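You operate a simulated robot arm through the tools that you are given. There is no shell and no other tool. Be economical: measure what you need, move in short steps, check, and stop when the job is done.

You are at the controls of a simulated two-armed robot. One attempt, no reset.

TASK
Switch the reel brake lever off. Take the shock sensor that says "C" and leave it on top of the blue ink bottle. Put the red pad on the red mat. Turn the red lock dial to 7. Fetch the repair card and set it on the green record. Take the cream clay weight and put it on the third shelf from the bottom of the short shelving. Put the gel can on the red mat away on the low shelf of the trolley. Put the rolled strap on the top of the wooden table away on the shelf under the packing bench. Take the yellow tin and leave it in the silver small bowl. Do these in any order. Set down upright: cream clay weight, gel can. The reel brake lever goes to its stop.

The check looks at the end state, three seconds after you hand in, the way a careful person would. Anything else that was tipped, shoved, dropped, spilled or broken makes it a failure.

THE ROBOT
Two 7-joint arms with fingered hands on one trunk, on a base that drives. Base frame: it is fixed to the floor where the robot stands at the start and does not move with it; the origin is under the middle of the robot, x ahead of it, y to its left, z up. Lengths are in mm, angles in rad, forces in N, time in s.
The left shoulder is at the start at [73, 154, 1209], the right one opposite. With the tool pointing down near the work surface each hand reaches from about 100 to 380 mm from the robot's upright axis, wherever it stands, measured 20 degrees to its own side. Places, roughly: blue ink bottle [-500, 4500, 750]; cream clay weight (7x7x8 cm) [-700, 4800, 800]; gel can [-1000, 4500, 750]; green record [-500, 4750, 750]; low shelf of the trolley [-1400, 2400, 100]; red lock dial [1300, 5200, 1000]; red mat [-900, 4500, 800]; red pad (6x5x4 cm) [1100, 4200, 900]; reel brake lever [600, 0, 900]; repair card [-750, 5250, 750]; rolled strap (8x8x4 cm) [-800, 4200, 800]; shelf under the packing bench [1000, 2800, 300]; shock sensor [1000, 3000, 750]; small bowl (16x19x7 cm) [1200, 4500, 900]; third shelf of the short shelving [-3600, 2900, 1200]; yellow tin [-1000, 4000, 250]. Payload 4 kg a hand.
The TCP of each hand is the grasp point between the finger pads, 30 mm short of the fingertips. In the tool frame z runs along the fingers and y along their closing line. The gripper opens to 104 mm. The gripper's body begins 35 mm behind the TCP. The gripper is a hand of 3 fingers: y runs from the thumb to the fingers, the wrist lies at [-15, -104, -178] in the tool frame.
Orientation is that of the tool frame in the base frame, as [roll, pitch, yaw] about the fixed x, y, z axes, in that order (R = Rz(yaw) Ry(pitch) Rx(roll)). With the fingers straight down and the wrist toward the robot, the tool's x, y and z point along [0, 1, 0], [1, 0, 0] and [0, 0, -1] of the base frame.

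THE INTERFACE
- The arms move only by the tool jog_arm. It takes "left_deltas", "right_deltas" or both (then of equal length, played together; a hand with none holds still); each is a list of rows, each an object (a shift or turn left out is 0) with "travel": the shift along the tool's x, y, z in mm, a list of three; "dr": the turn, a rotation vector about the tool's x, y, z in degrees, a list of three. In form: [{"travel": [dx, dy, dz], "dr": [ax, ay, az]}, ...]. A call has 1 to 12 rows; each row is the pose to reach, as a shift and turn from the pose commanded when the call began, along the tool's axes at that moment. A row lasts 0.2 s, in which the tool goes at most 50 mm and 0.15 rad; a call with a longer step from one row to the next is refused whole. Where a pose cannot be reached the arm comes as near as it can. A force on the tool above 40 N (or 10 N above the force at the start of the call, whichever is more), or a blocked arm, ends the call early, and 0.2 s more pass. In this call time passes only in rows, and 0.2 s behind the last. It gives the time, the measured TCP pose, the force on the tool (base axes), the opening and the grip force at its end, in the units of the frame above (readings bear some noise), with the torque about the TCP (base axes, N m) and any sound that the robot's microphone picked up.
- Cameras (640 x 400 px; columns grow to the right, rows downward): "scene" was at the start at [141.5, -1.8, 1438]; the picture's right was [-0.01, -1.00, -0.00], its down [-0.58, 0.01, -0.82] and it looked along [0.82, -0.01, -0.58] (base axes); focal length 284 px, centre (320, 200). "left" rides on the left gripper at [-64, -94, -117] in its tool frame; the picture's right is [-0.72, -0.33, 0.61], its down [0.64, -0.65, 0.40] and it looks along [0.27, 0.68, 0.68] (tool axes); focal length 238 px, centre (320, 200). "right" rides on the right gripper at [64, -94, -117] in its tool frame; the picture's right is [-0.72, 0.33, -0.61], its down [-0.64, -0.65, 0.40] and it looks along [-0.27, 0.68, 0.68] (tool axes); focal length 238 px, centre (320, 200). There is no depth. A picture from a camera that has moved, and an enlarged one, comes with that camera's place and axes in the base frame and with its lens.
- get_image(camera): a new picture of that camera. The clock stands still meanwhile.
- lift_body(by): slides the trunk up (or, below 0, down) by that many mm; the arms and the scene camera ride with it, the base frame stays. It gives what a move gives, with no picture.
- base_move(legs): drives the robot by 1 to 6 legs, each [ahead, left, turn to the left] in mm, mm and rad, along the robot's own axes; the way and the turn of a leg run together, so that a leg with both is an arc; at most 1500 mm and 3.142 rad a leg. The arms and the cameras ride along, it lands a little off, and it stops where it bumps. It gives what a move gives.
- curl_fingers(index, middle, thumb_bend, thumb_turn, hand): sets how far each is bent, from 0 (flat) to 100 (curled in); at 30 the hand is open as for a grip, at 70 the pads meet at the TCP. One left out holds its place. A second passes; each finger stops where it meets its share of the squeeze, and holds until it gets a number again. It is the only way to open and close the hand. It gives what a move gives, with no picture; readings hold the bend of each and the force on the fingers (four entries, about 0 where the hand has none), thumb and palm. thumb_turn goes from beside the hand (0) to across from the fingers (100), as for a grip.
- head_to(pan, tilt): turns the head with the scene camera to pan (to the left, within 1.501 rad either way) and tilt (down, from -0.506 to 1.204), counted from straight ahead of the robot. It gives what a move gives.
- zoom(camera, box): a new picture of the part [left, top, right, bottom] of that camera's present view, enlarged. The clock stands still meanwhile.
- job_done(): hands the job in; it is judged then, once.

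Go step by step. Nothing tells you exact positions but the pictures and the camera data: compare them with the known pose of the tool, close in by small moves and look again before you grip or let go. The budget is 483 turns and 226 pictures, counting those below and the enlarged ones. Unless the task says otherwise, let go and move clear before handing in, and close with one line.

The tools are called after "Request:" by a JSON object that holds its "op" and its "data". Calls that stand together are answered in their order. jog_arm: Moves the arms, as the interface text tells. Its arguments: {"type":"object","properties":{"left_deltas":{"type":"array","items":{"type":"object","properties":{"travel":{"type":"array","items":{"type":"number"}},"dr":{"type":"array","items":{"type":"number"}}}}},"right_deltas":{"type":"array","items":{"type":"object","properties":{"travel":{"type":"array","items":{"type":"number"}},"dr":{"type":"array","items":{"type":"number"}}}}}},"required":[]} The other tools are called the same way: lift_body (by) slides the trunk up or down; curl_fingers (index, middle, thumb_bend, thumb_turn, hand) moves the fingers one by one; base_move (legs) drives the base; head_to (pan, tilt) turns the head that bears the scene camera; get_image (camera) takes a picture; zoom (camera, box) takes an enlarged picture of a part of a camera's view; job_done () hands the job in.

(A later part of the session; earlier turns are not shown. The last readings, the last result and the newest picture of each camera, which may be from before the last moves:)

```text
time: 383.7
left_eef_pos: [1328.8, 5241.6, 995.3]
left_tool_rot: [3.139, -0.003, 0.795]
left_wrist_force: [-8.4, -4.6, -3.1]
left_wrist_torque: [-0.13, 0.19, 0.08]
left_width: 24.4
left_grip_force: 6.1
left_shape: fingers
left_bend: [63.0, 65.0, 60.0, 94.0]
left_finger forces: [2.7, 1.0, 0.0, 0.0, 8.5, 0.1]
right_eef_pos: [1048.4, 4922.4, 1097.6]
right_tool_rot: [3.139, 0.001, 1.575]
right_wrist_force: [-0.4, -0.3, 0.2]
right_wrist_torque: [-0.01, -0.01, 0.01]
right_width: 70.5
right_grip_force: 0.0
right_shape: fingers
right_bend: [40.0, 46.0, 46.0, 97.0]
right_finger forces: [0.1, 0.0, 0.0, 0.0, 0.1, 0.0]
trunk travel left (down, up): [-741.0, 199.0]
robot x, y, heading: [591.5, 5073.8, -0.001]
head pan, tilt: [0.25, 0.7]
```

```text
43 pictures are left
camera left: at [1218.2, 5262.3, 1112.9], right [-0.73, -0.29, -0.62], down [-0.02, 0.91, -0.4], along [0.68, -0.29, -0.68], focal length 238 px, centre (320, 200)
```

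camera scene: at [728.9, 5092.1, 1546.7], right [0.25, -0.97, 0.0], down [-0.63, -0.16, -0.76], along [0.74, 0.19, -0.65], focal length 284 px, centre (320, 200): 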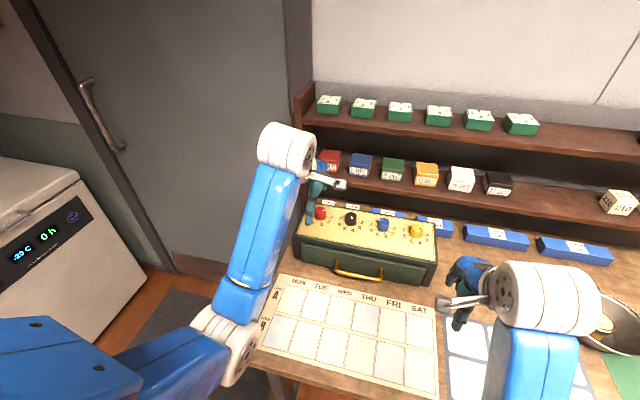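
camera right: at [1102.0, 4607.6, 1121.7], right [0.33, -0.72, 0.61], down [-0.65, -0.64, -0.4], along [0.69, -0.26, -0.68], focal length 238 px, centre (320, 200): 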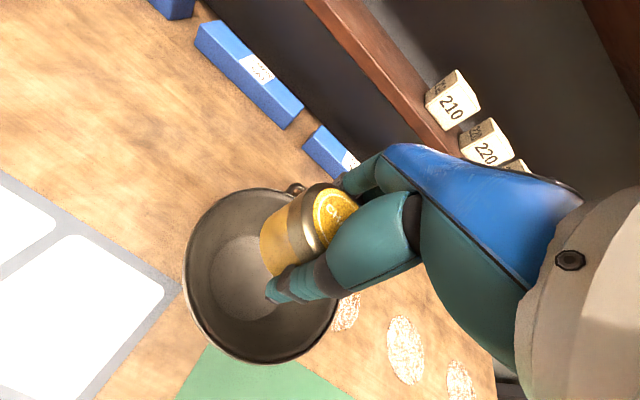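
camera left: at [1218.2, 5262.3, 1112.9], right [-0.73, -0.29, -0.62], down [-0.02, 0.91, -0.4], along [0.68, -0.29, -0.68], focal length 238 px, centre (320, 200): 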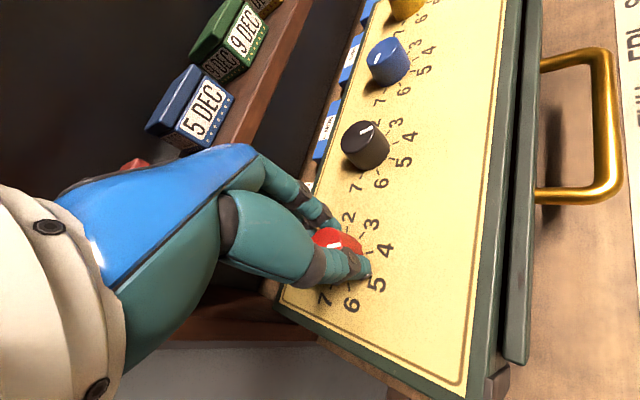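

Full 90° turn done. Opening and checking where the pointer is.

Request:
{"op": "curl_fingers", "data": {"hand": "left", "index": 46, "middle": 46, "thumb_bend": 46}}

Request:
{"op": "jog_arm", "data": {"left_deltas": [{"travel": [0, 0, -30]}, {"travel": [0, 0, -65]}]}}

Request:
{"op": "zoom", "data": {"camera": "left", "box": [270, 150, 430, 290]}}

```text
time: 384.7
left_eef_pos: [1330.7, 5242.4, 995.5]
left_tool_rot: [3.136, -0.001, 0.798]
left_wrist_force: [0.4, -0.8, -0.1]
left_wrist_torque: [-0.01, -0.03, 0.01]
left_width: 61.8
left_grip_force: 0.1
left_shape: fingers
left_bend: [46.0, 46.0, 46.0, 97.0]
left_finger forces: [0.0, 0.0, 0.0, 0.1, 0.0, 0.0]
right_eef_pos: [1048.4, 4923.2, 1096.7]
right_tool_rot: [-3.141, 0.002, 1.574]
right_wrist_force: [-0.4, 0.3, 0.3]
right_wrist_torque: [0.01, 0.01, -0.03]
right_width: 70.5
right_grip_force: 0.1
right_shape: fingers
right_bend: [40.0, 46.0, 46.0, 97.0]
right_finger forces: [0.1, 0.1, 0.0, 0.0, 0.0, 0.1]
trunk travel left (down, up): [-741.0, 199.0]
robot x, y, heading: [594.4, 5070.7, 0.003]
head pan, tilt: [0.25, 0.7]
```

```text
time: 385.3
left_eef_pos: [1329.6, 5240.7, 1063.1]
left_tool_rot: [3.137, 0.0, 0.798]
left_wrist_force: [0.1, -0.1, 0.9]
left_wrist_torque: [-0.04, 0.02, -0.03]
left_width: 62.2
left_grip_force: 0.0
left_shape: fingers
left_bend: [46.0, 46.0, 46.0, 97.0]
left_finger forces: [0.0, 0.1, 0.0, 0.1, 0.0, 0.0]
right_eef_pos: [1048.1, 4924.8, 1098.8]
right_tool_rot: [3.14, 0.001, 1.575]
right_wrist_force: [0.3, 0.2, -0.2]
right_wrist_torque: [-0.03, -0.02, -0.02]
right_width: 70.3
right_grip_force: 0.1
right_shape: fingers
right_bend: [40.0, 46.0, 46.0, 97.0]
right_finger forces: [0.1, 0.1, 0.1, 0.0, 0.0, 0.1]
trunk travel left (down, up): [-741.0, 199.0]
robot x, y, heading: [596.9, 5072.6, -0.004]
head pan, tilt: [0.25, 0.7]
```

```text
2.86 times, centred on (350, 220) of left
camera zoom: at [1218.6, 5261.9, 1179.6], right [-0.73, -0.29, -0.62], down [-0.02, 0.91, -0.4], along [0.68, -0.28, -0.68], focal length 681 px, centre (234, 143)
```

zoom: 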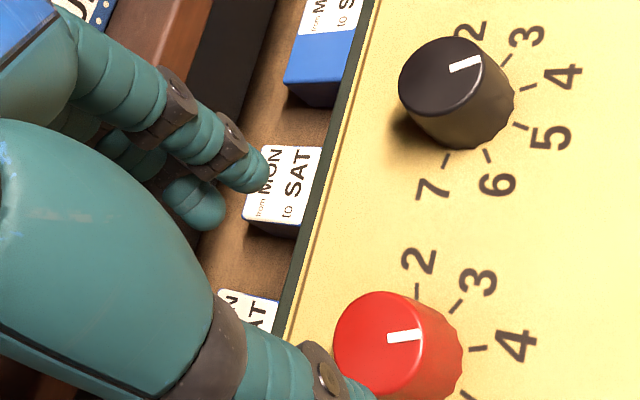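

The red pointer is now at 4. I'll rotate the hand back −96°, regrip more firmly and turn again.

Request:
{"op": "jog_arm", "data": {"left_deltas": [{"dr": [0, 0, -8]}, {"dr": [0, 0, -16]}, {"dr": [0, 0, -24]}, {"dr": [0, 0, -32]}, {"dr": [0, 0, -40]}, {"dr": [0, 0, -48]}, {"dr": [0, 0, -56]}, {"dr": [0, 0, -64]}, {"dr": [0, 0, -72]}, {"dr": [0, 0, -80]}, {"dr": [0, 0, -88]}, {"dr": [0, 0, -96]}]}}

Request:
{"op": "jog_arm", "data": {"left_deltas": [{"travel": [0, 0, 30]}, {"travel": [0, 0, 60]}, {"travel": [0, 0, 70]}]}}

Request:
{"op": "curl_fingers", "data": {"hand": "left", "index": 70, "middle": 70, "thumb_bend": 70}}

```text
time: 387.9
left_eef_pos: [1329.7, 5242.4, 1060.0]
left_tool_rot: [3.141, 0.004, 2.478]
left_wrist_force: [-0.2, 0.7, -0.3]
left_wrist_torque: [0.03, -0.02, -0.01]
left_width: 61.9
left_grip_force: 0.1
left_shape: fingers
left_bend: [46.0, 46.0, 46.0, 97.0]
left_finger forces: [0.0, 0.0, 0.0, 0.0, 0.0, 0.1]
right_eef_pos: [1048.3, 4922.2, 1097.1]
right_tool_rot: [-3.141, 0.0, 1.573]
right_wrist_force: [-0.1, -0.4, -1.3]
right_wrist_torque: [-0.05, -0.05, -0.03]
right_width: 70.5
right_grip_force: 0.0
right_shape: fingers
right_bend: [40.0, 46.0, 46.0, 97.0]
right_finger forces: [0.0, 0.0, 0.0, 0.0, 0.1, 0.0]
trunk travel left (down, up): [-741.0, 199.0]
robot x, y, heading: [592.1, 5073.5, -0.003]
head pan, tilt: [0.25, 0.7]
```

```text
time: 388.7
left_eef_pos: [1330.7, 5239.1, 994.2]
left_tool_rot: [3.133, 0.007, 2.473]
left_wrist_force: [1.8, 0.5, 8.1]
left_wrist_torque: [0.32, -0.2, -0.11]
left_width: 62.0
left_grip_force: 3.8
left_shape: fingers
left_bend: [46.0, 44.0, 46.0, 97.0]
left_finger forces: [0.1, 8.4, 0.0, 0.1, 0.0, 0.0]
right_eef_pos: [1046.3, 4922.8, 1098.3]
right_tool_rot: [3.139, 0.0, 1.576]
right_wrist_force: [-0.4, -0.8, 0.0]
right_wrist_torque: [-0.01, 0.0, 0.0]
right_width: 70.3
right_grip_force: 0.1
right_shape: fingers
right_bend: [40.0, 46.0, 46.0, 97.0]
right_finger forces: [0.1, 0.1, 0.0, 0.0, 0.0, 0.0]
trunk travel left (down, up): [-741.0, 199.0]
robot x, y, heading: [595.4, 5071.8, 0.001]
head pan, tilt: [0.25, 0.7]
```

```text
time: 389.7
left_eef_pos: [1331.3, 5242.1, 993.0]
left_tool_rot: [3.136, 0.007, 2.475]
left_wrist_force: [11.0, 7.0, 20.7]
left_wrist_torque: [0.58, -0.44, -0.17]
left_width: 20.6
left_grip_force: 20.2
left_shape: fingers
left_bend: [63.0, 61.0, 63.0, 97.0]
left_finger forces: [5.9, 27.2, 0.1, 0.1, 7.1, 0.1]
right_eef_pos: [1048.2, 4925.0, 1097.7]
right_tool_rot: [3.141, 0.001, 1.575]
right_wrist_force: [0.7, -0.5, 0.4]
right_wrist_torque: [0.01, -0.01, -0.01]
right_width: 70.3
right_grip_force: 0.1
right_shape: fingers
right_bend: [40.0, 46.0, 46.0, 97.0]
right_finger forces: [0.0, 0.0, 0.1, 0.0, 0.1, 0.0]
trunk travel left (down, up): [-741.0, 199.0]
robot x, y, heading: [595.1, 5070.4, 0.001]
head pan, tilt: [0.25, 0.7]
```

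Middle finger is pressing the panel; I'll raise 3 mm while turning clockwise 93°.

Request:
{"op": "jog_arm", "data": {"left_deltas": [{"travel": [0, 0, -2], "dr": [0, 0, 6]}, {"travel": [0, 0, -3], "dr": [0, 0, 14]}, {"travel": [0, 0, -3], "dr": [0, 0, 22]}, {"travel": [0, 0, -3], "dr": [0, 0, 30]}, {"travel": [0, 0, -3], "dr": [0, 0, 38]}, {"travel": [0, 0, -3], "dr": [0, 0, 46]}, {"travel": [0, 0, -3], "dr": [0, 0, 54]}, {"travel": [0, 0, -3], "dr": [0, 0, 62]}, {"travel": [0, 0, -3], "dr": [0, 0, 70]}, {"travel": [0, 0, -3], "dr": [0, 0, 78]}, {"travel": [0, 0, -3], "dr": [0, 0, 86]}, {"travel": [0, 0, -3], "dr": [0, 0, 93]}]}}

Request:
{"op": "curl_fingers", "data": {"hand": "left", "index": 46, "middle": 46, "thumb_bend": 46}}

Request:
{"op": "jog_arm", "data": {"left_deltas": [{"travel": [0, 0, -30]}, {"travel": [0, 0, -68]}]}}

Request:
{"op": "zoom", "data": {"camera": "left", "box": [270, 150, 430, 290]}}

```text
time: 392.3
left_eef_pos: [1329.4, 5239.3, 994.2]
left_tool_rot: [3.14, -0.002, 0.847]
left_wrist_force: [-4.7, -5.6, 1.9]
left_wrist_torque: [-0.1, 0.15, 0.06]
left_width: 20.7
left_grip_force: 11.3
left_shape: fingers
left_bend: [64.0, 65.0, 63.0, 93.0]
left_finger forces: [4.8, 6.3, 0.0, 0.0, 12.4, 0.0]
right_eef_pos: [1047.8, 4921.9, 1098.1]
right_tool_rot: [3.141, -0.002, 1.575]
right_wrist_force: [0.1, 1.0, 0.1]
right_wrist_torque: [0.0, 0.0, 0.01]
right_width: 70.3
right_grip_force: 0.1
right_shape: fingers
right_bend: [40.0, 46.0, 46.0, 97.0]
right_finger forces: [0.1, 0.0, 0.0, 0.1, 0.0, 0.0]
trunk travel left (down, up): [-741.0, 199.0]
robot x, y, heading: [595.8, 5070.5, 0.003]
head pan, tilt: [0.25, 0.7]
```

```text
time: 393.3
left_eef_pos: [1329.9, 5243.3, 994.3]
left_tool_rot: [3.136, -0.003, 0.852]
left_wrist_force: [-0.1, 2.0, 3.4]
left_wrist_torque: [-0.02, -0.14, 0.06]
left_width: 62.4
left_grip_force: 2.8
left_shape: fingers
left_bend: [46.0, 47.0, 46.0, 97.0]
left_finger forces: [0.0, 4.6, 0.0, 0.1, 0.1, 0.0]
right_eef_pos: [1048.1, 4925.4, 1098.2]
right_tool_rot: [3.14, 0.003, 1.573]
right_wrist_force: [-0.9, -0.1, -0.3]
right_wrist_torque: [-0.01, 0.02, -0.02]
right_width: 70.5
right_grip_force: 0.0
right_shape: fingers
right_bend: [40.0, 46.0, 46.0, 97.0]
right_finger forces: [0.0, 0.0, 0.0, 0.0, 0.0, 0.0]
trunk travel left (down, up): [-741.0, 199.0]
robot x, y, heading: [595.5, 5071.3, -0.002]
head pan, tilt: [0.25, 0.7]
```

```text
time: 393.9
left_eef_pos: [1328.0, 5243.3, 1062.2]
left_tool_rot: [3.139, -0.003, 0.851]
left_wrist_force: [0.3, 0.4, 0.4]
left_wrist_torque: [-0.03, -0.01, -0.01]
left_width: 62.2
left_grip_force: 0.0
left_shape: fingers
left_bend: [46.0, 46.0, 46.0, 97.0]
left_finger forces: [0.0, 0.0, 0.1, 0.1, 0.1, 0.1]
right_eef_pos: [1047.5, 4924.3, 1097.7]
right_tool_rot: [3.14, 0.001, 1.575]
right_wrist_force: [0.6, 0.0, -1.2]
right_wrist_torque: [-0.01, 0.0, 0.01]
right_width: 70.2
right_grip_force: 0.0
right_shape: fingers
right_bend: [40.0, 46.0, 46.0, 97.0]
right_finger forces: [0.0, 0.1, 0.0, 0.0, 0.0, 0.0]
trunk travel left (down, up): [-741.0, 199.0]
robot x, y, heading: [590.7, 5069.9, -0.004]
head pan, tilt: [0.25, 0.7]
```

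```text
2.86 times, centred on (350, 220) of left
camera zoom: at [1214.7, 5257.2, 1179.6], right [-0.72, -0.33, -0.62], down [-0.07, 0.91, -0.4], along [0.69, -0.25, -0.68], focal length 681 px, centre (234, 143)
```

zoom: 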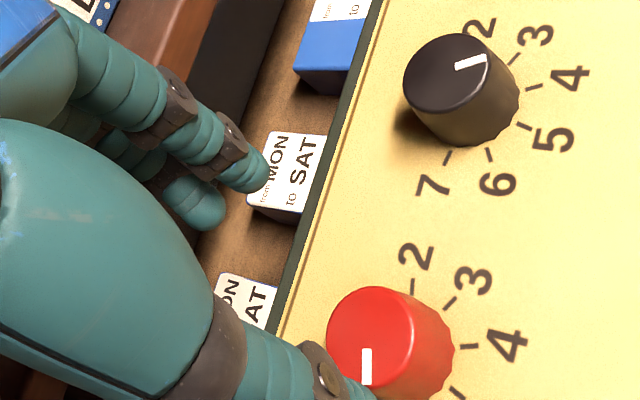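

Pointer is now between 6 and 7. I'll move the hand aside for a clear view from the head.

Request:
{"op": "jog_arm", "data": {"left_deltas": [{"travel": [0, 0, -20], "dr": [0, 0, -8]}, {"travel": [20, -20, -30], "dr": [0, 0, -16]}, {"travel": [40, -50, -40], "dr": [0, 0, -24]}, {"travel": [60, -80, -40], "dr": [0, 0, -32]}, {"travel": [80, -110, -40], "dr": [0, 0, -40]}, {"travel": [100, -140, -40], "dr": [0, 0, -41]}]}}

Request:
{"op": "zoom", "data": {"camera": "scene", "box": [295, 190, 395, 260]}}

```text
time: 395.3
left_eef_pos: [1291.6, 5411.6, 1099.5]
left_tool_rot: [3.138, 0.002, 1.566]
left_wrist_force: [0.4, 1.1, 0.1]
left_wrist_torque: [-0.02, -0.01, 0.01]
left_width: 62.0
left_grip_force: 0.0
left_shape: fingers
left_bend: [46.0, 46.0, 46.0, 97.0]
left_finger forces: [0.1, 0.0, 0.1, 0.0, 0.1, 0.0]
right_eef_pos: [1048.2, 4926.1, 1098.2]
right_tool_rot: [3.139, 0.004, 1.573]
right_wrist_force: [-1.1, -0.4, 0.0]
right_wrist_torque: [-0.01, -0.02, 0.02]
right_width: 70.5
right_grip_force: 0.0
right_shape: fingers
right_bend: [40.0, 46.0, 46.0, 97.0]
right_finger forces: [0.1, 0.0, 0.1, 0.0, 0.1, 0.1]
trunk travel left (down, up): [-741.0, 199.0]
robot x, y, heading: [592.0, 5070.2, -0.001]
head pan, tilt: [0.25, 0.7]
```

```text
5.71 times, centred on (345, 225) of scene
camera zoom: at [728.3, 5095.2, 1546.7], right [0.25, -0.97, 0.0], down [-0.63, -0.16, -0.76], along [0.74, 0.19, -0.65], focal length 1622 px, centre (177, 57)
```

zoom: 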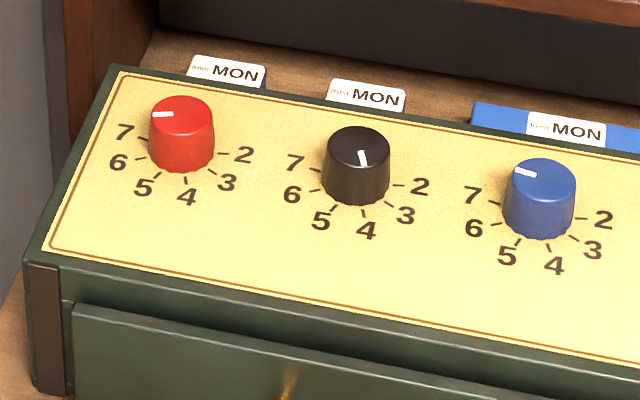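

Request:
{"op": "zoom", "data": {"camera": "scene", "box": [310, 200, 350, 228]}}

```text
14.29 times, centred on (330, 214) of scene
camera zoom: at [728.3, 5095.2, 1546.7], right [0.25, -0.97, 0.0], down [-0.63, -0.16, -0.76], along [0.74, 0.19, -0.65], focal length 4055 px, centre (177, 0)
```

zoom: 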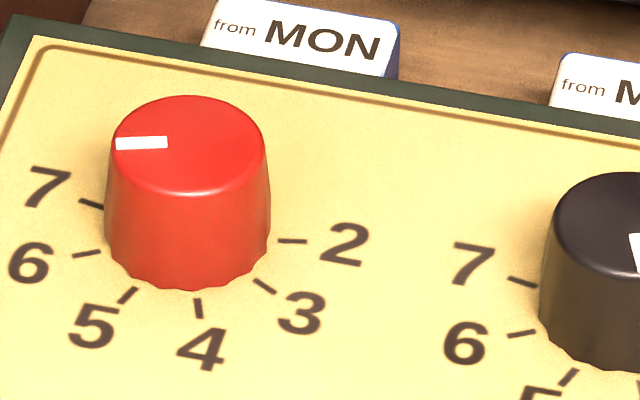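

The pointer reads about 18° short of 7 (turning has been 1:1). I'll regrip and turn 18° more.

Request:
{"op": "jog_arm", "data": {"left_deltas": [{"travel": [-45, 10, 0]}, {"travel": [-90, 20, 0]}, {"travel": [-135, 30, 10]}, {"travel": [-170, 38, 37]}, {"travel": [-170, 38, 70]}, {"travel": [-170, 38, 104]}]}}

Request:
{"op": "get_image", "data": {"camera": "left"}}

```text
time: 396.7
left_eef_pos: [1328.0, 5239.9, 997.1]
left_tool_rot: [3.136, -0.001, 1.568]
left_wrist_force: [-0.2, 0.1, 0.9]
left_wrist_torque: [0.01, -0.04, 0.0]
left_width: 61.9
left_grip_force: 0.0
left_shape: fingers
left_bend: [46.0, 46.0, 46.0, 97.0]
left_finger forces: [0.0, 0.0, 0.0, 0.0, 0.1, 0.0]
right_eef_pos: [1048.0, 4923.6, 1097.6]
right_tool_rot: [-3.14, 0.001, 1.576]
right_wrist_force: [-0.2, 0.5, 0.2]
right_wrist_torque: [0.0, -0.01, -0.01]
right_width: 70.6
right_grip_force: 0.1
right_shape: fingers
right_bend: [40.0, 46.0, 46.0, 97.0]
right_finger forces: [0.0, 0.1, 0.1, 0.0, 0.1, 0.0]
trunk travel left (down, up): [-741.0, 199.0]
robot x, y, heading: [592.6, 5070.2, -0.001]
head pan, tilt: [0.25, 0.7]
```

```text
38 pictures are left
camera left: at [1234.4, 5177.4, 1113.7], right [-0.33, -0.72, -0.61], down [-0.65, 0.64, -0.41], along [0.69, 0.27, -0.68], focal length 238 px, centre (320, 200)
```

left: 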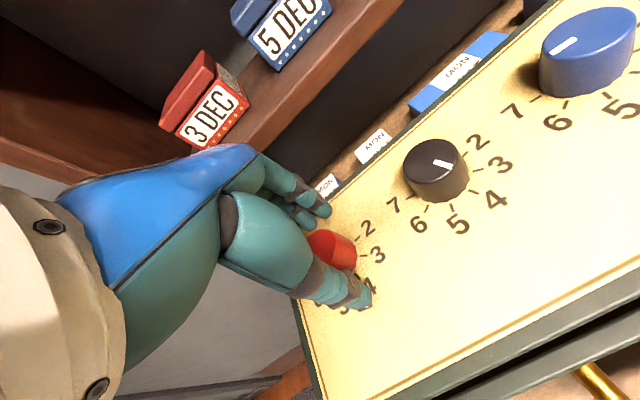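

Request:
{"op": "curl_fingers", "data": {"hand": "left", "index": 68, "middle": 68, "thumb_bend": 68}}

Request:
{"op": "jog_arm", "data": {"left_deltas": [{"dr": [0, 0, 6]}, {"dr": [0, 0, 12]}, {"dr": [0, 0, 18]}, {"dr": [0, 0, 18]}]}}

Request:
{"op": "curl_fingers", "data": {"hand": "left", "index": 46, "middle": 46, "thumb_bend": 46}}

Request:
{"op": "jog_arm", "data": {"left_deltas": [{"travel": [0, 0, -40]}, {"travel": [0, 0, -85]}, {"travel": [30, -20, -105]}, {"travel": [70, -40, -105]}, {"travel": [110, -60, -105]}, {"travel": [150, -80, -105]}]}}

Request:
{"op": "zoom", "data": {"camera": "scene", "box": [310, 200, 350, 228]}}

```text
time: 397.7
left_eef_pos: [1329.0, 5240.9, 996.1]
left_tool_rot: [3.138, 0.0, 1.569]
left_wrist_force: [3.7, 1.9, -1.7]
left_wrist_torque: [0.0, -0.08, -0.02]
left_width: 21.9
left_grip_force: 7.2
left_shape: fingers
left_bend: [63.0, 63.0, 62.0, 97.0]
left_finger forces: [3.2, 5.8, 0.0, 0.0, 5.9, 0.1]
right_eef_pos: [1048.9, 4925.2, 1098.5]
right_tool_rot: [-3.141, 0.001, 1.574]
right_wrist_force: [-0.7, -0.2, -0.3]
right_wrist_torque: [-0.03, -0.01, -0.02]
right_width: 70.5
right_grip_force: 0.1
right_shape: fingers
right_bend: [40.0, 46.0, 46.0, 97.0]
right_finger forces: [0.0, 0.0, 0.0, 0.1, 0.1, 0.1]
trunk travel left (down, up): [-741.0, 199.0]
robot x, y, heading: [597.0, 5070.7, 0.002]
head pan, tilt: [0.25, 0.7]
```

```text
time: 398.7
left_eef_pos: [1328.9, 5239.8, 996.2]
left_tool_rot: [3.139, 0.001, 1.251]
left_wrist_force: [-0.1, -0.6, -2.5]
left_wrist_torque: [0.01, 0.03, 0.03]
left_width: 22.0
left_grip_force: 7.4
left_shape: fingers
left_bend: [64.0, 64.0, 62.0, 96.0]
left_finger forces: [3.0, 4.6, 0.0, 0.0, 7.6, 0.1]
right_eef_pos: [1048.5, 4923.9, 1096.4]
right_tool_rot: [3.141, 0.001, 1.574]
right_wrist_force: [0.2, -0.4, -0.4]
right_wrist_torque: [0.02, -0.04, -0.01]
right_width: 70.5
right_grip_force: 0.1
right_shape: fingers
right_bend: [40.0, 46.0, 46.0, 97.0]
right_finger forces: [0.1, 0.0, 0.1, 0.0, 0.0, 0.0]
trunk travel left (down, up): [-741.0, 199.0]
robot x, y, heading: [592.5, 5067.6, 0.001]
head pan, tilt: [0.25, 0.7]
```

```text
time: 399.7
left_eef_pos: [1328.5, 5239.8, 997.7]
left_tool_rot: [3.139, -0.001, 1.253]
left_wrist_force: [-0.5, 0.0, -0.4]
left_wrist_torque: [-0.01, -0.02, -0.01]
left_width: 61.8
left_grip_force: 0.1
left_shape: fingers
left_bend: [46.0, 46.0, 46.0, 97.0]
left_finger forces: [0.0, 0.1, 0.1, 0.1, 0.0, 0.0]
right_eef_pos: [1048.7, 4924.1, 1098.5]
right_tool_rot: [-3.14, 0.001, 1.574]
right_wrist_force: [-0.8, 0.6, -0.2]
right_wrist_torque: [-0.02, -0.02, -0.03]
right_width: 70.4
right_grip_force: 0.0
right_shape: fingers
right_bend: [40.0, 46.0, 46.0, 97.0]
right_finger forces: [0.1, 0.0, 0.0, 0.1, 0.0, 0.1]
trunk travel left (down, up): [-741.0, 199.0]
robot x, y, heading: [593.3, 5071.1, 0.004]
head pan, tilt: [0.25, 0.7]
```

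```text
time: 401.1
left_eef_pos: [1298.9, 5409.7, 1103.5]
left_tool_rot: [3.137, -0.001, 1.251]
left_wrist_force: [-0.3, 0.8, -0.2]
left_wrist_torque: [0.0, 0.0, 0.02]
left_width: 62.1
left_grip_force: 0.0
left_shape: fingers
left_bend: [46.0, 46.0, 46.0, 97.0]
left_finger forces: [0.0, 0.0, 0.0, 0.1, 0.0, 0.1]
right_eef_pos: [1047.7, 4925.2, 1096.9]
right_tool_rot: [3.141, 0.001, 1.574]
right_wrist_force: [-0.6, 0.2, -1.0]
right_wrist_torque: [0.04, -0.01, 0.0]
right_width: 70.5
right_grip_force: 0.0
right_shape: fingers
right_bend: [40.0, 46.0, 46.0, 97.0]
right_finger forces: [0.1, 0.0, 0.0, 0.1, 0.1, 0.0]
trunk travel left (down, up): [-741.0, 199.0]
robot x, y, heading: [595.7, 5070.0, 0.003]
head pan, tilt: [0.25, 0.7]
```

```text
14.29 times, centred on (330, 214) of scene
camera zoom: at [728.4, 5095.8, 1546.7], right [0.25, -0.97, 0.0], down [-0.63, -0.16, -0.76], along [0.74, 0.19, -0.65], focal length 4055 px, centre (177, 0)
```

zoom: 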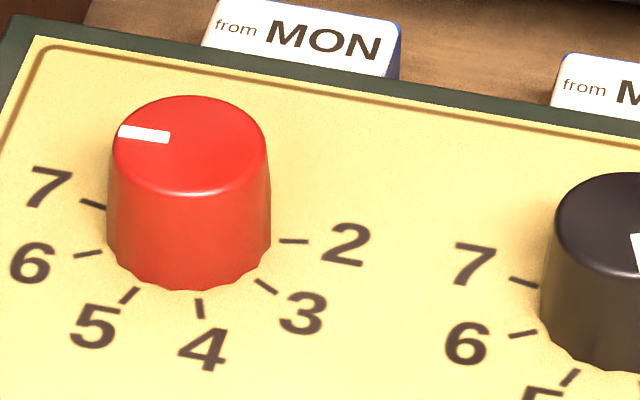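

Now about 6–8° short of the 7 tick. One more small nudge.

Request:
{"op": "jog_arm", "data": {"left_deltas": [{"travel": [-40, 20, 0], "dr": [0, 0, -4]}, {"travel": [-80, 40, 0], "dr": [0, 0, -8]}, {"travel": [-120, 60, 0], "dr": [0, 0, -12]}, {"travel": [-150, 81, 20], "dr": [0, 0, -15]}, {"travel": [-150, 81, 62], "dr": [0, 0, -15]}, {"travel": [-150, 81, 106], "dr": [0, 0, -15]}]}}

Request:
{"op": "curl_fingers", "data": {"hand": "left", "index": 68, "middle": 68, "thumb_bend": 68}}

Request:
{"op": "jog_arm", "data": {"left_deltas": [{"dr": [0, 0, 6]}, {"dr": [0, 0, 11]}, {"dr": [0, 0, 11]}]}}

Request:
{"op": "curl_fingers", "data": {"hand": "left", "index": 46, "middle": 46, "thumb_bend": 46}}

Request:
{"op": "jog_arm", "data": {"left_deltas": [{"travel": [0, 0, -40]}, {"travel": [0, 0, -85]}, {"travel": [30, -20, -105]}, {"travel": [70, -40, -105]}, {"travel": [110, -60, -105]}, {"travel": [150, -80, -105]}]}}

Request:
{"op": "zoom", "data": {"camera": "scene", "box": [310, 200, 350, 228]}}

```text
time: 402.5
left_eef_pos: [1330.3, 5243.2, 996.2]
left_tool_rot: [3.137, 0.0, 1.515]
left_wrist_force: [-0.7, 0.2, 0.9]
left_wrist_torque: [0.01, -0.01, -0.03]
left_width: 61.8
left_grip_force: 0.1
left_shape: fingers
left_bend: [46.0, 46.0, 46.0, 97.0]
left_finger forces: [0.0, 0.1, 0.0, 0.1, 0.0, 0.0]
right_eef_pos: [1049.6, 4924.2, 1098.2]
right_tool_rot: [-3.141, 0.001, 1.574]
right_wrist_force: [-0.8, -0.3, -0.1]
right_wrist_torque: [0.03, 0.0, -0.01]
right_width: 70.4
right_grip_force: 0.0
right_shape: fingers
right_bend: [40.0, 46.0, 46.0, 97.0]
right_finger forces: [0.1, 0.0, 0.0, 0.0, 0.0, 0.0]
trunk travel left (down, up): [-741.0, 199.0]
robot x, y, heading: [592.0, 5070.7, -0.004]
head pan, tilt: [0.25, 0.7]
```

```text
time: 403.5
left_eef_pos: [1330.3, 5243.7, 996.0]
left_tool_rot: [3.138, 0.001, 1.516]
left_wrist_force: [-2.3, 1.8, -2.2]
left_wrist_torque: [0.04, 0.05, -0.03]
left_width: 25.5
left_grip_force: 7.7
left_shape: fingers
left_bend: [63.0, 65.0, 60.0, 97.0]
left_finger forces: [3.2, 3.6, 0.0, 0.0, 8.2, 0.0]
right_eef_pos: [1049.3, 4924.6, 1097.7]
right_tool_rot: [3.141, 0.0, 1.572]
right_wrist_force: [-0.1, -0.3, -0.1]
right_wrist_torque: [-0.02, 0.05, 0.0]
right_width: 70.3
right_grip_force: 0.1
right_shape: fingers
right_bend: [40.0, 46.0, 46.0, 97.0]
right_finger forces: [0.0, 0.0, 0.1, 0.0, 0.0, 0.1]
trunk travel left (down, up): [-741.0, 199.0]
robot x, y, heading: [592.1, 5069.0, -0.005]
head pan, tilt: [0.25, 0.7]
```

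```text
time: 404.3
left_eef_pos: [1329.8, 5241.5, 995.3]
left_tool_rot: [3.138, 0.0, 1.323]
left_wrist_force: [-2.0, 2.3, -3.4]
left_wrist_torque: [0.04, 0.03, -0.01]
left_width: 25.2
left_grip_force: 7.5
left_shape: fingers
left_bend: [63.0, 65.0, 60.0, 97.0]
left_finger forces: [3.0, 3.5, 0.1, 0.0, 8.4, 0.1]
right_eef_pos: [1048.0, 4925.4, 1099.6]
right_tool_rot: [-3.142, 0.002, 1.576]
right_wrist_force: [0.6, -0.1, -0.3]
right_wrist_torque: [0.01, 0.03, 0.0]
right_width: 70.5
right_grip_force: 0.1
right_shape: fingers
right_bend: [40.0, 46.0, 46.0, 97.0]
right_finger forces: [0.0, 0.0, 0.0, 0.0, 0.1, 0.0]
trunk travel left (down, up): [-741.0, 199.0]
robot x, y, heading: [594.4, 5072.5, -0.001]
head pan, tilt: [0.25, 0.7]
```

```text
time: 405.3
left_eef_pos: [1329.6, 5241.3, 996.3]
left_tool_rot: [3.138, 0.0, 1.325]
left_wrist_force: [0.0, -0.5, -0.2]
left_wrist_torque: [0.02, 0.02, 0.01]
left_width: 61.9
left_grip_force: 0.0
left_shape: fingers
left_bend: [46.0, 46.0, 46.0, 97.0]
left_finger forces: [0.0, 0.0, 0.0, 0.0, 0.0, 0.0]
right_eef_pos: [1050.2, 4922.7, 1097.7]
right_tool_rot: [3.141, 0.003, 1.574]
right_wrist_force: [0.3, 1.2, 0.1]
right_wrist_torque: [0.02, 0.0, -0.04]
right_width: 70.6
right_grip_force: 0.0
right_shape: fingers
right_bend: [40.0, 46.0, 46.0, 97.0]
right_finger forces: [0.1, 0.1, 0.0, 0.1, 0.0, 0.0]
trunk travel left (down, up): [-741.0, 199.0]
robot x, y, heading: [591.6, 5071.8, 0.001]
head pan, tilt: [0.25, 0.7]
```

```text
time: 406.7
left_eef_pos: [1288.8, 5407.9, 1100.1]
left_tool_rot: [3.135, 0.003, 1.321]
left_wrist_force: [0.7, 0.5, -0.5]
left_wrist_torque: [-0.01, -0.03, 0.0]
left_width: 62.0
left_grip_force: 0.0
left_shape: fingers
left_bend: [46.0, 46.0, 46.0, 97.0]
left_finger forces: [0.0, 0.0, 0.1, 0.0, 0.0, 0.0]
right_eef_pos: [1048.8, 4924.4, 1098.0]
right_tool_rot: [3.14, 0.003, 1.573]
right_wrist_force: [-0.1, 0.0, -1.1]
right_wrist_torque: [-0.02, 0.03, 0.02]
right_width: 70.3
right_grip_force: 0.0
right_shape: fingers
right_bend: [40.0, 46.0, 46.0, 97.0]
right_finger forces: [0.0, 0.0, 0.0, 0.1, 0.0, 0.0]
trunk travel left (down, up): [-741.0, 199.0]
robot x, y, heading: [595.4, 5071.4, 0.004]
head pan, tilt: [0.25, 0.7]
```

```text
14.29 times, centred on (330, 214) of scene
camera zoom: at [728.2, 5095.9, 1546.7], right [0.25, -0.97, 0.0], down [-0.63, -0.16, -0.76], along [0.74, 0.19, -0.65], focal length 4055 px, centre (177, 0)
```

zoom: 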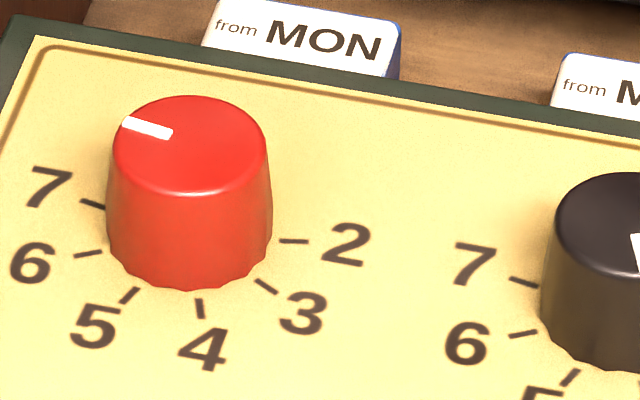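

The pointer is now parallel to the 7 tick — dial done. The repair card is the yellow-blocked card at the wooden table's north end (~(-620, 5155)); I'll tuck the left arm and drive round to the north side.

Request:
{"op": "jog_arm", "data": {"left_deltas": [{"travel": [-30, -30, 0], "dr": [0, 0, -3]}, {"travel": [-62, -55, 0], "dr": [0, 0, -6]}, {"travel": [-94, -82, 0], "dr": [0, 0, -9]}, {"travel": [-126, -109, 0], "dr": [0, 0, -12]}, {"travel": [-158, -136, 0], "dr": [0, 0, -14]}, {"travel": [-190, -163, 0], "dr": [0, 0, -14]}, {"travel": [-220, -190, 0], "dr": [0, 0, -14]}, {"travel": [-247, -210, 0], "dr": [0, 0, -14]}]}}

Request:
{"op": "base_move", "data": {"legs": [[-350, 0, 0], [0, 690, 0], [0, 0, -1.571], [0, -480, 0]]}}

Request:
{"op": "head_to", "data": {"pan": -0.2, "tilt": 0.6}}

Request:
{"op": "get_image", "data": {"camera": "scene"}}

```text
time: 408.5
left_eef_pos: [1022.6, 5214.7, 1100.7]
left_tool_rot: [3.139, 0.0, 1.567]
left_wrist_force: [-0.3, -0.3, -0.2]
left_wrist_torque: [0.01, -0.03, -0.02]
left_width: 62.1
left_grip_force: 0.0
left_shape: fingers
left_bend: [46.0, 46.0, 46.0, 97.0]
left_finger forces: [0.0, 0.0, 0.1, 0.1, 0.0, 0.0]
right_eef_pos: [1048.3, 4923.9, 1097.8]
right_tool_rot: [3.14, 0.001, 1.574]
right_wrist_force: [0.1, 0.4, 0.8]
right_wrist_torque: [0.03, 0.0, 0.01]
right_width: 70.5
right_grip_force: 0.1
right_shape: fingers
right_bend: [40.0, 46.0, 46.0, 97.0]
right_finger forces: [0.0, 0.0, 0.0, 0.0, 0.0, 0.1]
trunk travel left (down, up): [-741.0, 199.0]
robot x, y, heading: [592.7, 5071.2, 0.002]
head pan, tilt: [0.25, 0.7]
```

```text
time: 420.5
left_eef_pos: [-93.8, 5344.4, 1099.4]
left_tool_rot: [3.138, 0.007, -0.054]
left_wrist_force: [0.1, 0.0, -0.3]
left_wrist_torque: [0.0, 0.02, -0.01]
left_width: 62.1
left_grip_force: 0.0
left_shape: fingers
left_bend: [46.0, 46.0, 46.0, 97.0]
left_finger forces: [0.0, 0.1, 0.0, 0.0, 0.0, 0.0]
right_eef_pos: [-386.9, 5334.3, 1098.4]
right_tool_rot: [3.141, 0.007, -0.047]
right_wrist_force: [-0.6, -0.4, 0.0]
right_wrist_torque: [0.0, 0.02, -0.02]
right_width: 70.6
right_grip_force: 0.2
right_shape: fingers
right_bend: [40.0, 46.0, 46.0, 97.0]
right_finger forces: [0.0, 0.1, 0.0, 0.1, 0.1, 0.0]
trunk travel left (down, up): [-741.0, 199.0]
robot x, y, heading: [-221.0, 5778.6, -1.617]
head pan, tilt: [0.25, 0.7]
```

```text
time: 421.4
left_eef_pos: [-98.0, 5346.1, 1099.9]
left_tool_rot: [3.135, 0.003, -0.053]
left_wrist_force: [0.0, -1.2, 0.7]
left_wrist_torque: [-0.01, 0.02, 0.01]
left_width: 61.9
left_grip_force: 0.1
left_shape: fingers
left_bend: [46.0, 46.0, 46.0, 97.0]
left_finger forces: [0.1, 0.1, 0.1, 0.0, 0.1, 0.0]
right_eef_pos: [-391.7, 5334.3, 1098.7]
right_tool_rot: [3.14, 0.004, -0.045]
right_wrist_force: [0.3, 0.1, 0.5]
right_wrist_torque: [0.01, 0.03, 0.02]
right_width: 70.5
right_grip_force: 0.0
right_shape: fingers
right_bend: [40.0, 46.0, 46.0, 97.0]
right_finger forces: [0.1, 0.0, 0.1, 0.1, 0.0, 0.0]
trunk travel left (down, up): [-741.0, 199.0]
robot x, y, heading: [-225.1, 5781.9, -1.622]
head pan, tilt: [-0.201, 0.6]
```

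```text
35 pictures are left
camera scene: at [-245.0, 5643.2, 1555.4], right [-0.97, 0.25, 0.0], down [0.14, 0.55, -0.82], along [-0.21, -0.8, -0.57], focal length 284 px, centre (320, 200)
```

scene: 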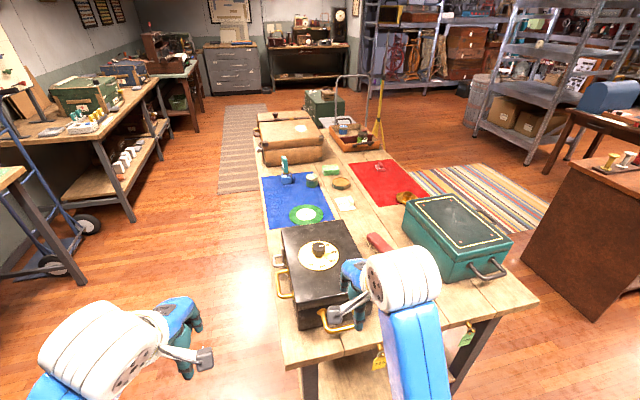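

Two tags hang from hooks on the table's north end, and a card with a block lies behind my right hand. Zooming to read them.

Request:
{"op": "zoom", "data": {"camera": "scene", "box": [340, 300, 500, 400]}}

Request:
{"op": "get_image", "data": {"camera": "right"}}

```text
4.00 times, centred on (420, 350) of scene
camera zoom: at [-245.0, 5643.2, 1555.4], right [-0.97, 0.25, 0.0], down [0.14, 0.55, -0.82], along [-0.21, -0.8, -0.57], focal length 1136 px, centre (-80, -400)
```

zoom: 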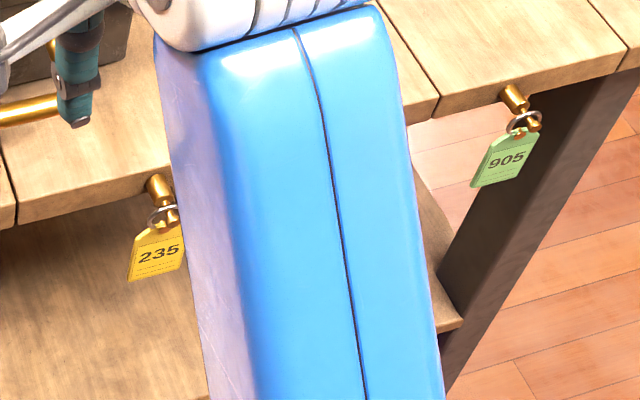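

```text
33 pictures are left
camera right: at [-323.2, 5426.1, 1214.3], right [-0.73, -0.29, 0.62], down [-0.61, 0.68, -0.4], along [-0.3, -0.67, -0.68], focal length 238 px, centre (320, 200)
```

right: 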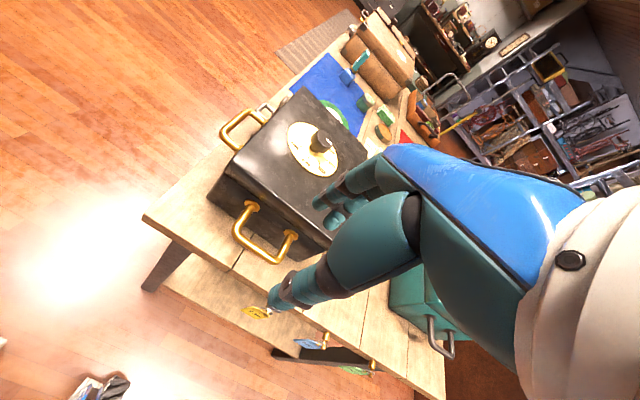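

Those hanging tags are key tags (235, 905); the repair card should be the one with the block on the table. Shifting west and squaring up to view it.

Request:
{"op": "base_move", "data": {"legs": [[0, -260, 0.05]]}}

Request:
{"op": "get_image", "data": {"camera": "right"}}

Request:
{"op": "get_image", "data": {"camera": "scene"}}

```text
time: 423.3
left_eef_pos: [-328.5, 5358.8, 1098.4]
left_tool_rot: [3.136, 0.006, -0.005]
left_wrist_force: [0.4, 0.1, -0.3]
left_wrist_torque: [0.0, -0.03, 0.0]
left_width: 62.0
left_grip_force: 0.1
left_shape: fingers
left_bend: [46.0, 46.0, 46.0, 97.0]
left_finger forces: [0.0, 0.0, 0.1, 0.1, 0.0, 0.0]
right_eef_pos: [-619.3, 5333.3, 1099.6]
right_tool_rot: [-3.141, 0.008, 0.002]
right_wrist_force: [0.6, 0.1, 0.1]
right_wrist_torque: [0.02, -0.02, -0.01]
right_width: 70.4
right_grip_force: 0.1
right_shape: fingers
right_bend: [40.0, 46.0, 46.0, 97.0]
right_finger forces: [0.0, 0.1, 0.1, 0.0, 0.0, 0.0]
trunk travel left (down, up): [-741.0, 199.0]
robot x, y, heading: [-483.3, 5786.2, -1.574]
head pan, tilt: [-0.201, 0.6]
```

```text
32 pictures are left
camera right: at [-556.0, 5428.6, 1214.9], right [-0.71, -0.33, 0.62], down [-0.65, 0.65, -0.4], along [-0.27, -0.69, -0.68], focal length 238 px, centre (320, 200)
```

right: 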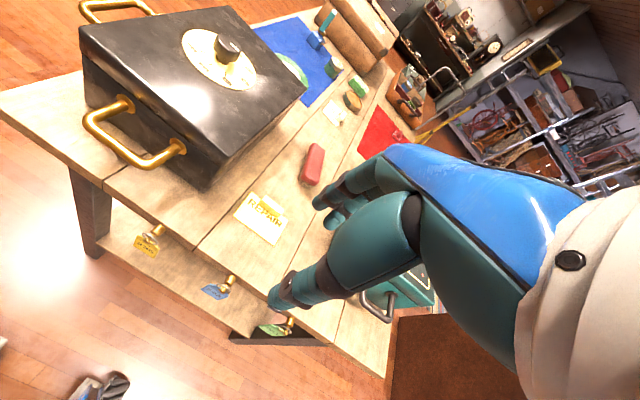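

```text
31 pictures are left
camera scene: at [-486.7, 5649.2, 1555.5], right [-0.98, 0.2, 0.01], down [0.11, 0.55, -0.83], along [-0.17, -0.81, -0.56], focal length 284 px, centre (320, 200)
```

scene: 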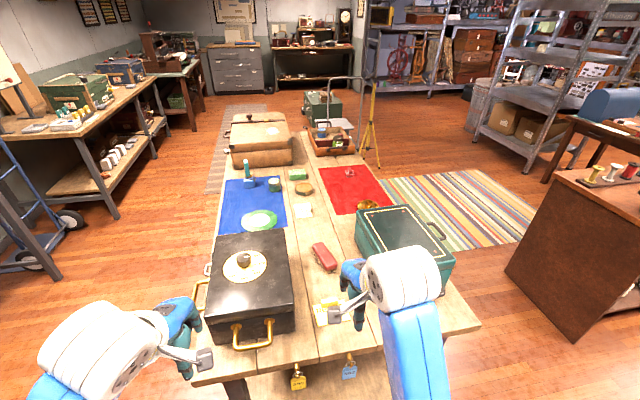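

Request:
{"op": "zoom", "data": {"camera": "right", "box": [210, 170, 320, 260]}}

Request:
{"op": "zoom", "data": {"camera": "scene", "box": [270, 230, 390, 350]}}

```text
4.44 times, centred on (265, 215) of right
camera zoom: at [-556.0, 5428.6, 1214.9], right [-0.71, -0.33, 0.62], down [-0.65, 0.65, -0.4], along [-0.27, -0.69, -0.68], focal length 1059 px, centre (564, 133)
```

zoom: 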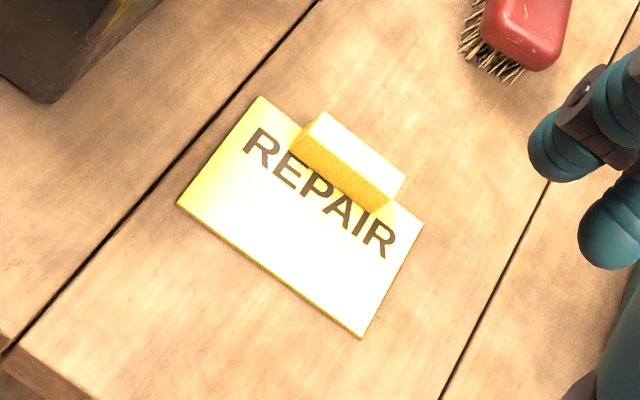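

```text
3.33 times, centred on (330, 290) of scene
camera zoom: at [-486.7, 5649.2, 1555.5], right [-0.98, 0.2, 0.01], down [0.11, 0.55, -0.83], along [-0.17, -0.81, -0.56], focal length 946 px, centre (287, -100)
```

zoom: 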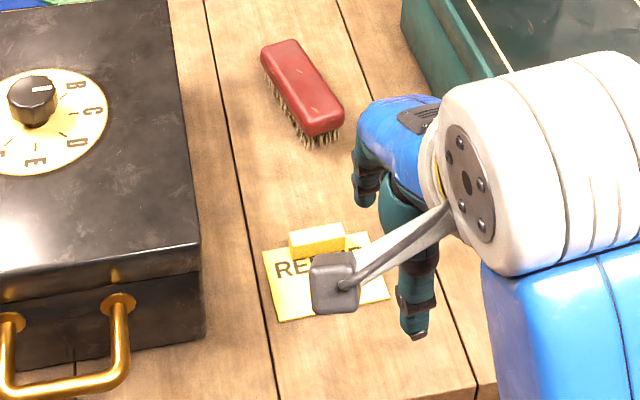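

The card says REPAIR, with a grip block near (-625, 5128), card yaw ≈ +8°. Bringing the right hand above the block.

Request:
{"op": "jog_arm", "data": {"right_deltas": [{"travel": [0, 45, 0], "dr": [0, 0, -2]}, {"travel": [-2, 90, 5], "dr": [0, 0, -4]}, {"travel": [-4, 130, 25], "dr": [0, 0, -6]}, {"travel": [-5, 165, 50], "dr": [0, 0, -8]}, {"travel": [-6, 190, 85], "dr": [0, 0, -8]}, {"travel": [-6, 203, 125], "dr": [0, 0, -8]}, {"travel": [-6, 205, 165], "dr": [0, 0, -8]}, {"travel": [-6, 205, 200], "dr": [0, 0, -8]}]}}

Request:
{"op": "get_image", "data": {"camera": "right"}}

Request:
{"op": "zoom", "data": {"camera": "scene", "box": [250, 220, 400, 340]}}

```text
time: 425.1
left_eef_pos: [-335.6, 5359.9, 1099.6]
left_tool_rot: [3.136, -0.001, -0.005]
left_wrist_force: [0.2, 0.0, -0.3]
left_wrist_torque: [-0.01, 0.02, 0.01]
left_width: 62.0
left_grip_force: 0.1
left_shape: fingers
left_bend: [46.0, 46.0, 46.0, 97.0]
left_finger forces: [0.1, 0.1, 0.0, 0.1, 0.1, 0.0]
right_eef_pos: [-631.9, 5130.0, 900.8]
right_tool_rot: [3.14, -0.001, 0.143]
right_wrist_force: [0.6, -0.5, 0.2]
right_wrist_torque: [0.0, -0.03, -0.04]
right_width: 70.4
right_grip_force: 0.1
right_shape: fingers
right_bend: [40.0, 46.0, 46.0, 97.0]
right_finger forces: [0.0, 0.0, 0.1, 0.1, 0.0, 0.0]
trunk travel left (down, up): [-741.0, 199.0]
robot x, y, heading: [-485.0, 5788.8, -1.576]
head pan, tilt: [-0.201, 0.6]
```

```text
28 pictures are left
camera right: at [-583.4, 5232.4, 1016.7], right [-0.67, -0.42, 0.61], down [-0.73, 0.55, -0.41], along [-0.17, -0.72, -0.68], focal length 238 px, centre (320, 200)
```

right: 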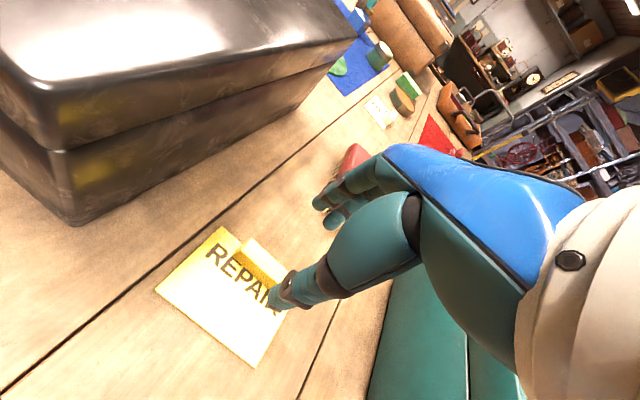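

```text
3.33 times, centred on (325, 280) of scene
camera zoom: at [-497.9, 5647.8, 1555.3], right [-0.98, 0.2, 0.0], down [0.11, 0.56, -0.82], along [-0.17, -0.81, -0.57], focal length 946 px, centre (303, -67)
```

zoom: 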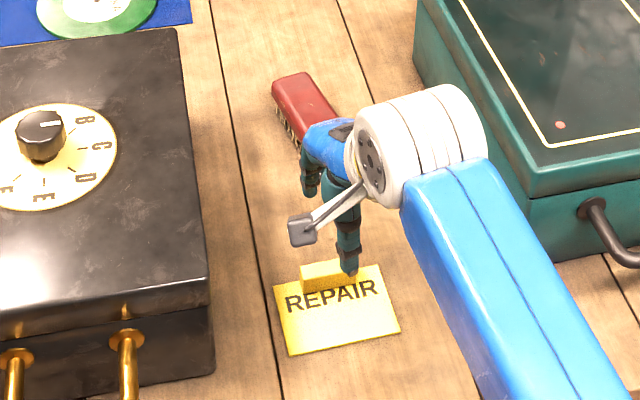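

Aligned over the block. Descending and checking.

Request:
{"op": "jog_arm", "data": {"right_deltas": [{"travel": [3, -1, 30]}, {"travel": [3, -1, 55]}, {"travel": [3, -1, 64]}]}}

Request:
{"op": "get_image", "data": {"camera": "right"}}

```text
time: 425.9
left_eef_pos: [-337.3, 5360.2, 1099.8]
left_tool_rot: [3.136, -0.001, -0.006]
left_wrist_force: [-0.2, 0.4, 0.7]
left_wrist_torque: [-0.01, 0.0, -0.03]
left_width: 62.1
left_grip_force: 0.1
left_shape: fingers
left_bend: [46.0, 46.0, 46.0, 97.0]
left_finger forces: [0.0, 0.1, 0.1, 0.0, 0.0, 0.0]
right_eef_pos: [-632.1, 5131.0, 836.8]
right_tool_rot: [3.14, 0.0, 0.142]
right_wrist_force: [0.4, 0.3, 0.1]
right_wrist_torque: [0.0, 0.0, -0.03]
right_width: 70.5
right_grip_force: 0.2
right_shape: fingers
right_bend: [40.0, 46.0, 46.0, 97.0]
right_finger forces: [0.1, 0.1, 0.0, 0.0, 0.1, 0.0]
trunk travel left (down, up): [-741.0, 199.0]
robot x, y, heading: [-480.9, 5788.3, -1.57]
head pan, tilt: [-0.201, 0.6]
```

```text
26 pictures are left
camera right: at [-581.4, 5233.9, 952.3], right [-0.67, -0.42, 0.61], down [-0.73, 0.55, -0.41], along [-0.17, -0.72, -0.68], focal length 238 px, centre (320, 200)
```

right: 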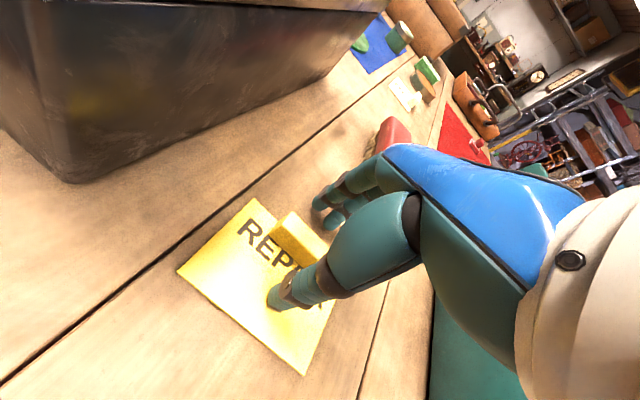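

The block sits between thumb and fingers. Closing and lifting.

Request:
{"op": "jog_arm", "data": {"right_deltas": [{"travel": [0, 0, 3]}]}}

Request:
{"op": "curl_fingers", "data": {"hand": "right", "index": 70, "middle": 70, "thumb_bend": 70}}

Request:
{"op": "jog_arm", "data": {"right_deltas": [{"travel": [0, 0, -15]}, {"travel": [0, 0, -50]}, {"travel": [0, 0, -95]}, {"travel": [0, 0, -140]}]}}

Request:
{"op": "get_image", "data": {"camera": "right"}}

```text
time: 426.3
left_eef_pos: [-336.3, 5360.5, 1101.6]
left_tool_rot: [3.135, -0.001, -0.004]
left_wrist_force: [-0.2, 0.4, 0.2]
left_wrist_torque: [-0.03, -0.02, -0.02]
left_width: 62.1
left_grip_force: 0.0
left_shape: fingers
left_bend: [46.0, 46.0, 46.0, 97.0]
left_finger forces: [0.1, 0.0, 0.0, 0.0, 0.0, 0.0]
right_eef_pos: [-630.7, 5130.9, 834.4]
right_tool_rot: [3.136, -0.002, 0.143]
right_wrist_force: [-0.3, -0.9, 6.3]
right_wrist_torque: [0.21, 0.03, 0.03]
right_width: 71.1
right_grip_force: 3.2
right_shape: fingers
right_bend: [40.0, 46.0, 46.0, 98.0]
right_finger forces: [0.0, 0.0, 0.0, 0.0, 6.1, 0.0]
trunk travel left (down, up): [-741.0, 199.0]
robot x, y, heading: [-484.4, 5787.9, -1.577]
head pan, tilt: [-0.201, 0.6]
```

```text
time: 427.3
left_eef_pos: [-337.4, 5360.5, 1101.8]
left_tool_rot: [3.136, -0.002, -0.004]
left_wrist_force: [0.1, 0.5, 0.0]
left_wrist_torque: [0.01, 0.0, -0.04]
left_width: 62.2
left_grip_force: 0.0
left_shape: fingers
left_bend: [46.0, 46.0, 46.0, 97.0]
left_finger forces: [0.0, 0.0, 0.0, 0.0, 0.0, 0.0]
right_eef_pos: [-630.7, 5132.0, 836.3]
right_tool_rot: [3.137, 0.001, 0.144]
right_wrist_force: [-0.4, -1.8, 12.7]
right_wrist_torque: [0.26, -0.08, 0.06]
right_width: 12.4
right_grip_force: 12.6
right_shape: fingers
right_bend: [66.0, 68.0, 67.0, 97.0]
right_finger forces: [3.8, 2.5, 0.1, 0.1, 17.5, 0.1]
trunk travel left (down, up): [-741.0, 199.0]
robot x, y, heading: [-483.8, 5786.7, -1.571]
head pan, tilt: [-0.201, 0.6]
```

```text
time: 428.3
left_eef_pos: [-335.0, 5359.5, 1101.2]
left_tool_rot: [3.136, -0.001, -0.007]
left_wrist_force: [0.3, -0.3, -0.2]
left_wrist_torque: [0.02, 0.0, -0.02]
left_width: 62.1
left_grip_force: 0.0
left_shape: fingers
left_bend: [46.0, 46.0, 46.0, 97.0]
left_finger forces: [0.1, 0.0, 0.0, 0.1, 0.0, 0.0]
right_eef_pos: [-631.8, 5129.4, 972.8]
right_tool_rot: [3.14, 0.0, 0.142]
right_wrist_force: [0.0, 0.6, -0.1]
right_wrist_torque: [0.01, -0.01, 0.02]
right_width: 12.6
right_grip_force: 4.1
right_shape: fingers
right_bend: [66.0, 69.0, 66.0, 97.0]
right_finger forces: [3.2, 1.5, 0.1, 0.0, 4.7, 0.0]
trunk travel left (down, up): [-741.0, 199.0]
robot x, y, heading: [-480.1, 5794.7, -1.573]
head pan, tilt: [-0.201, 0.6]
```

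```text
25 pictures are left
camera right: at [-582.1, 5232.5, 1088.4], right [-0.67, -0.42, 0.61], down [-0.73, 0.55, -0.4], along [-0.17, -0.72, -0.68], focal length 238 px, centre (320, 200)
```

right: 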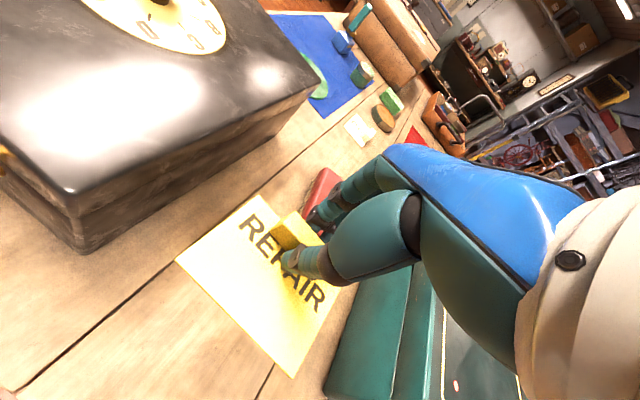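

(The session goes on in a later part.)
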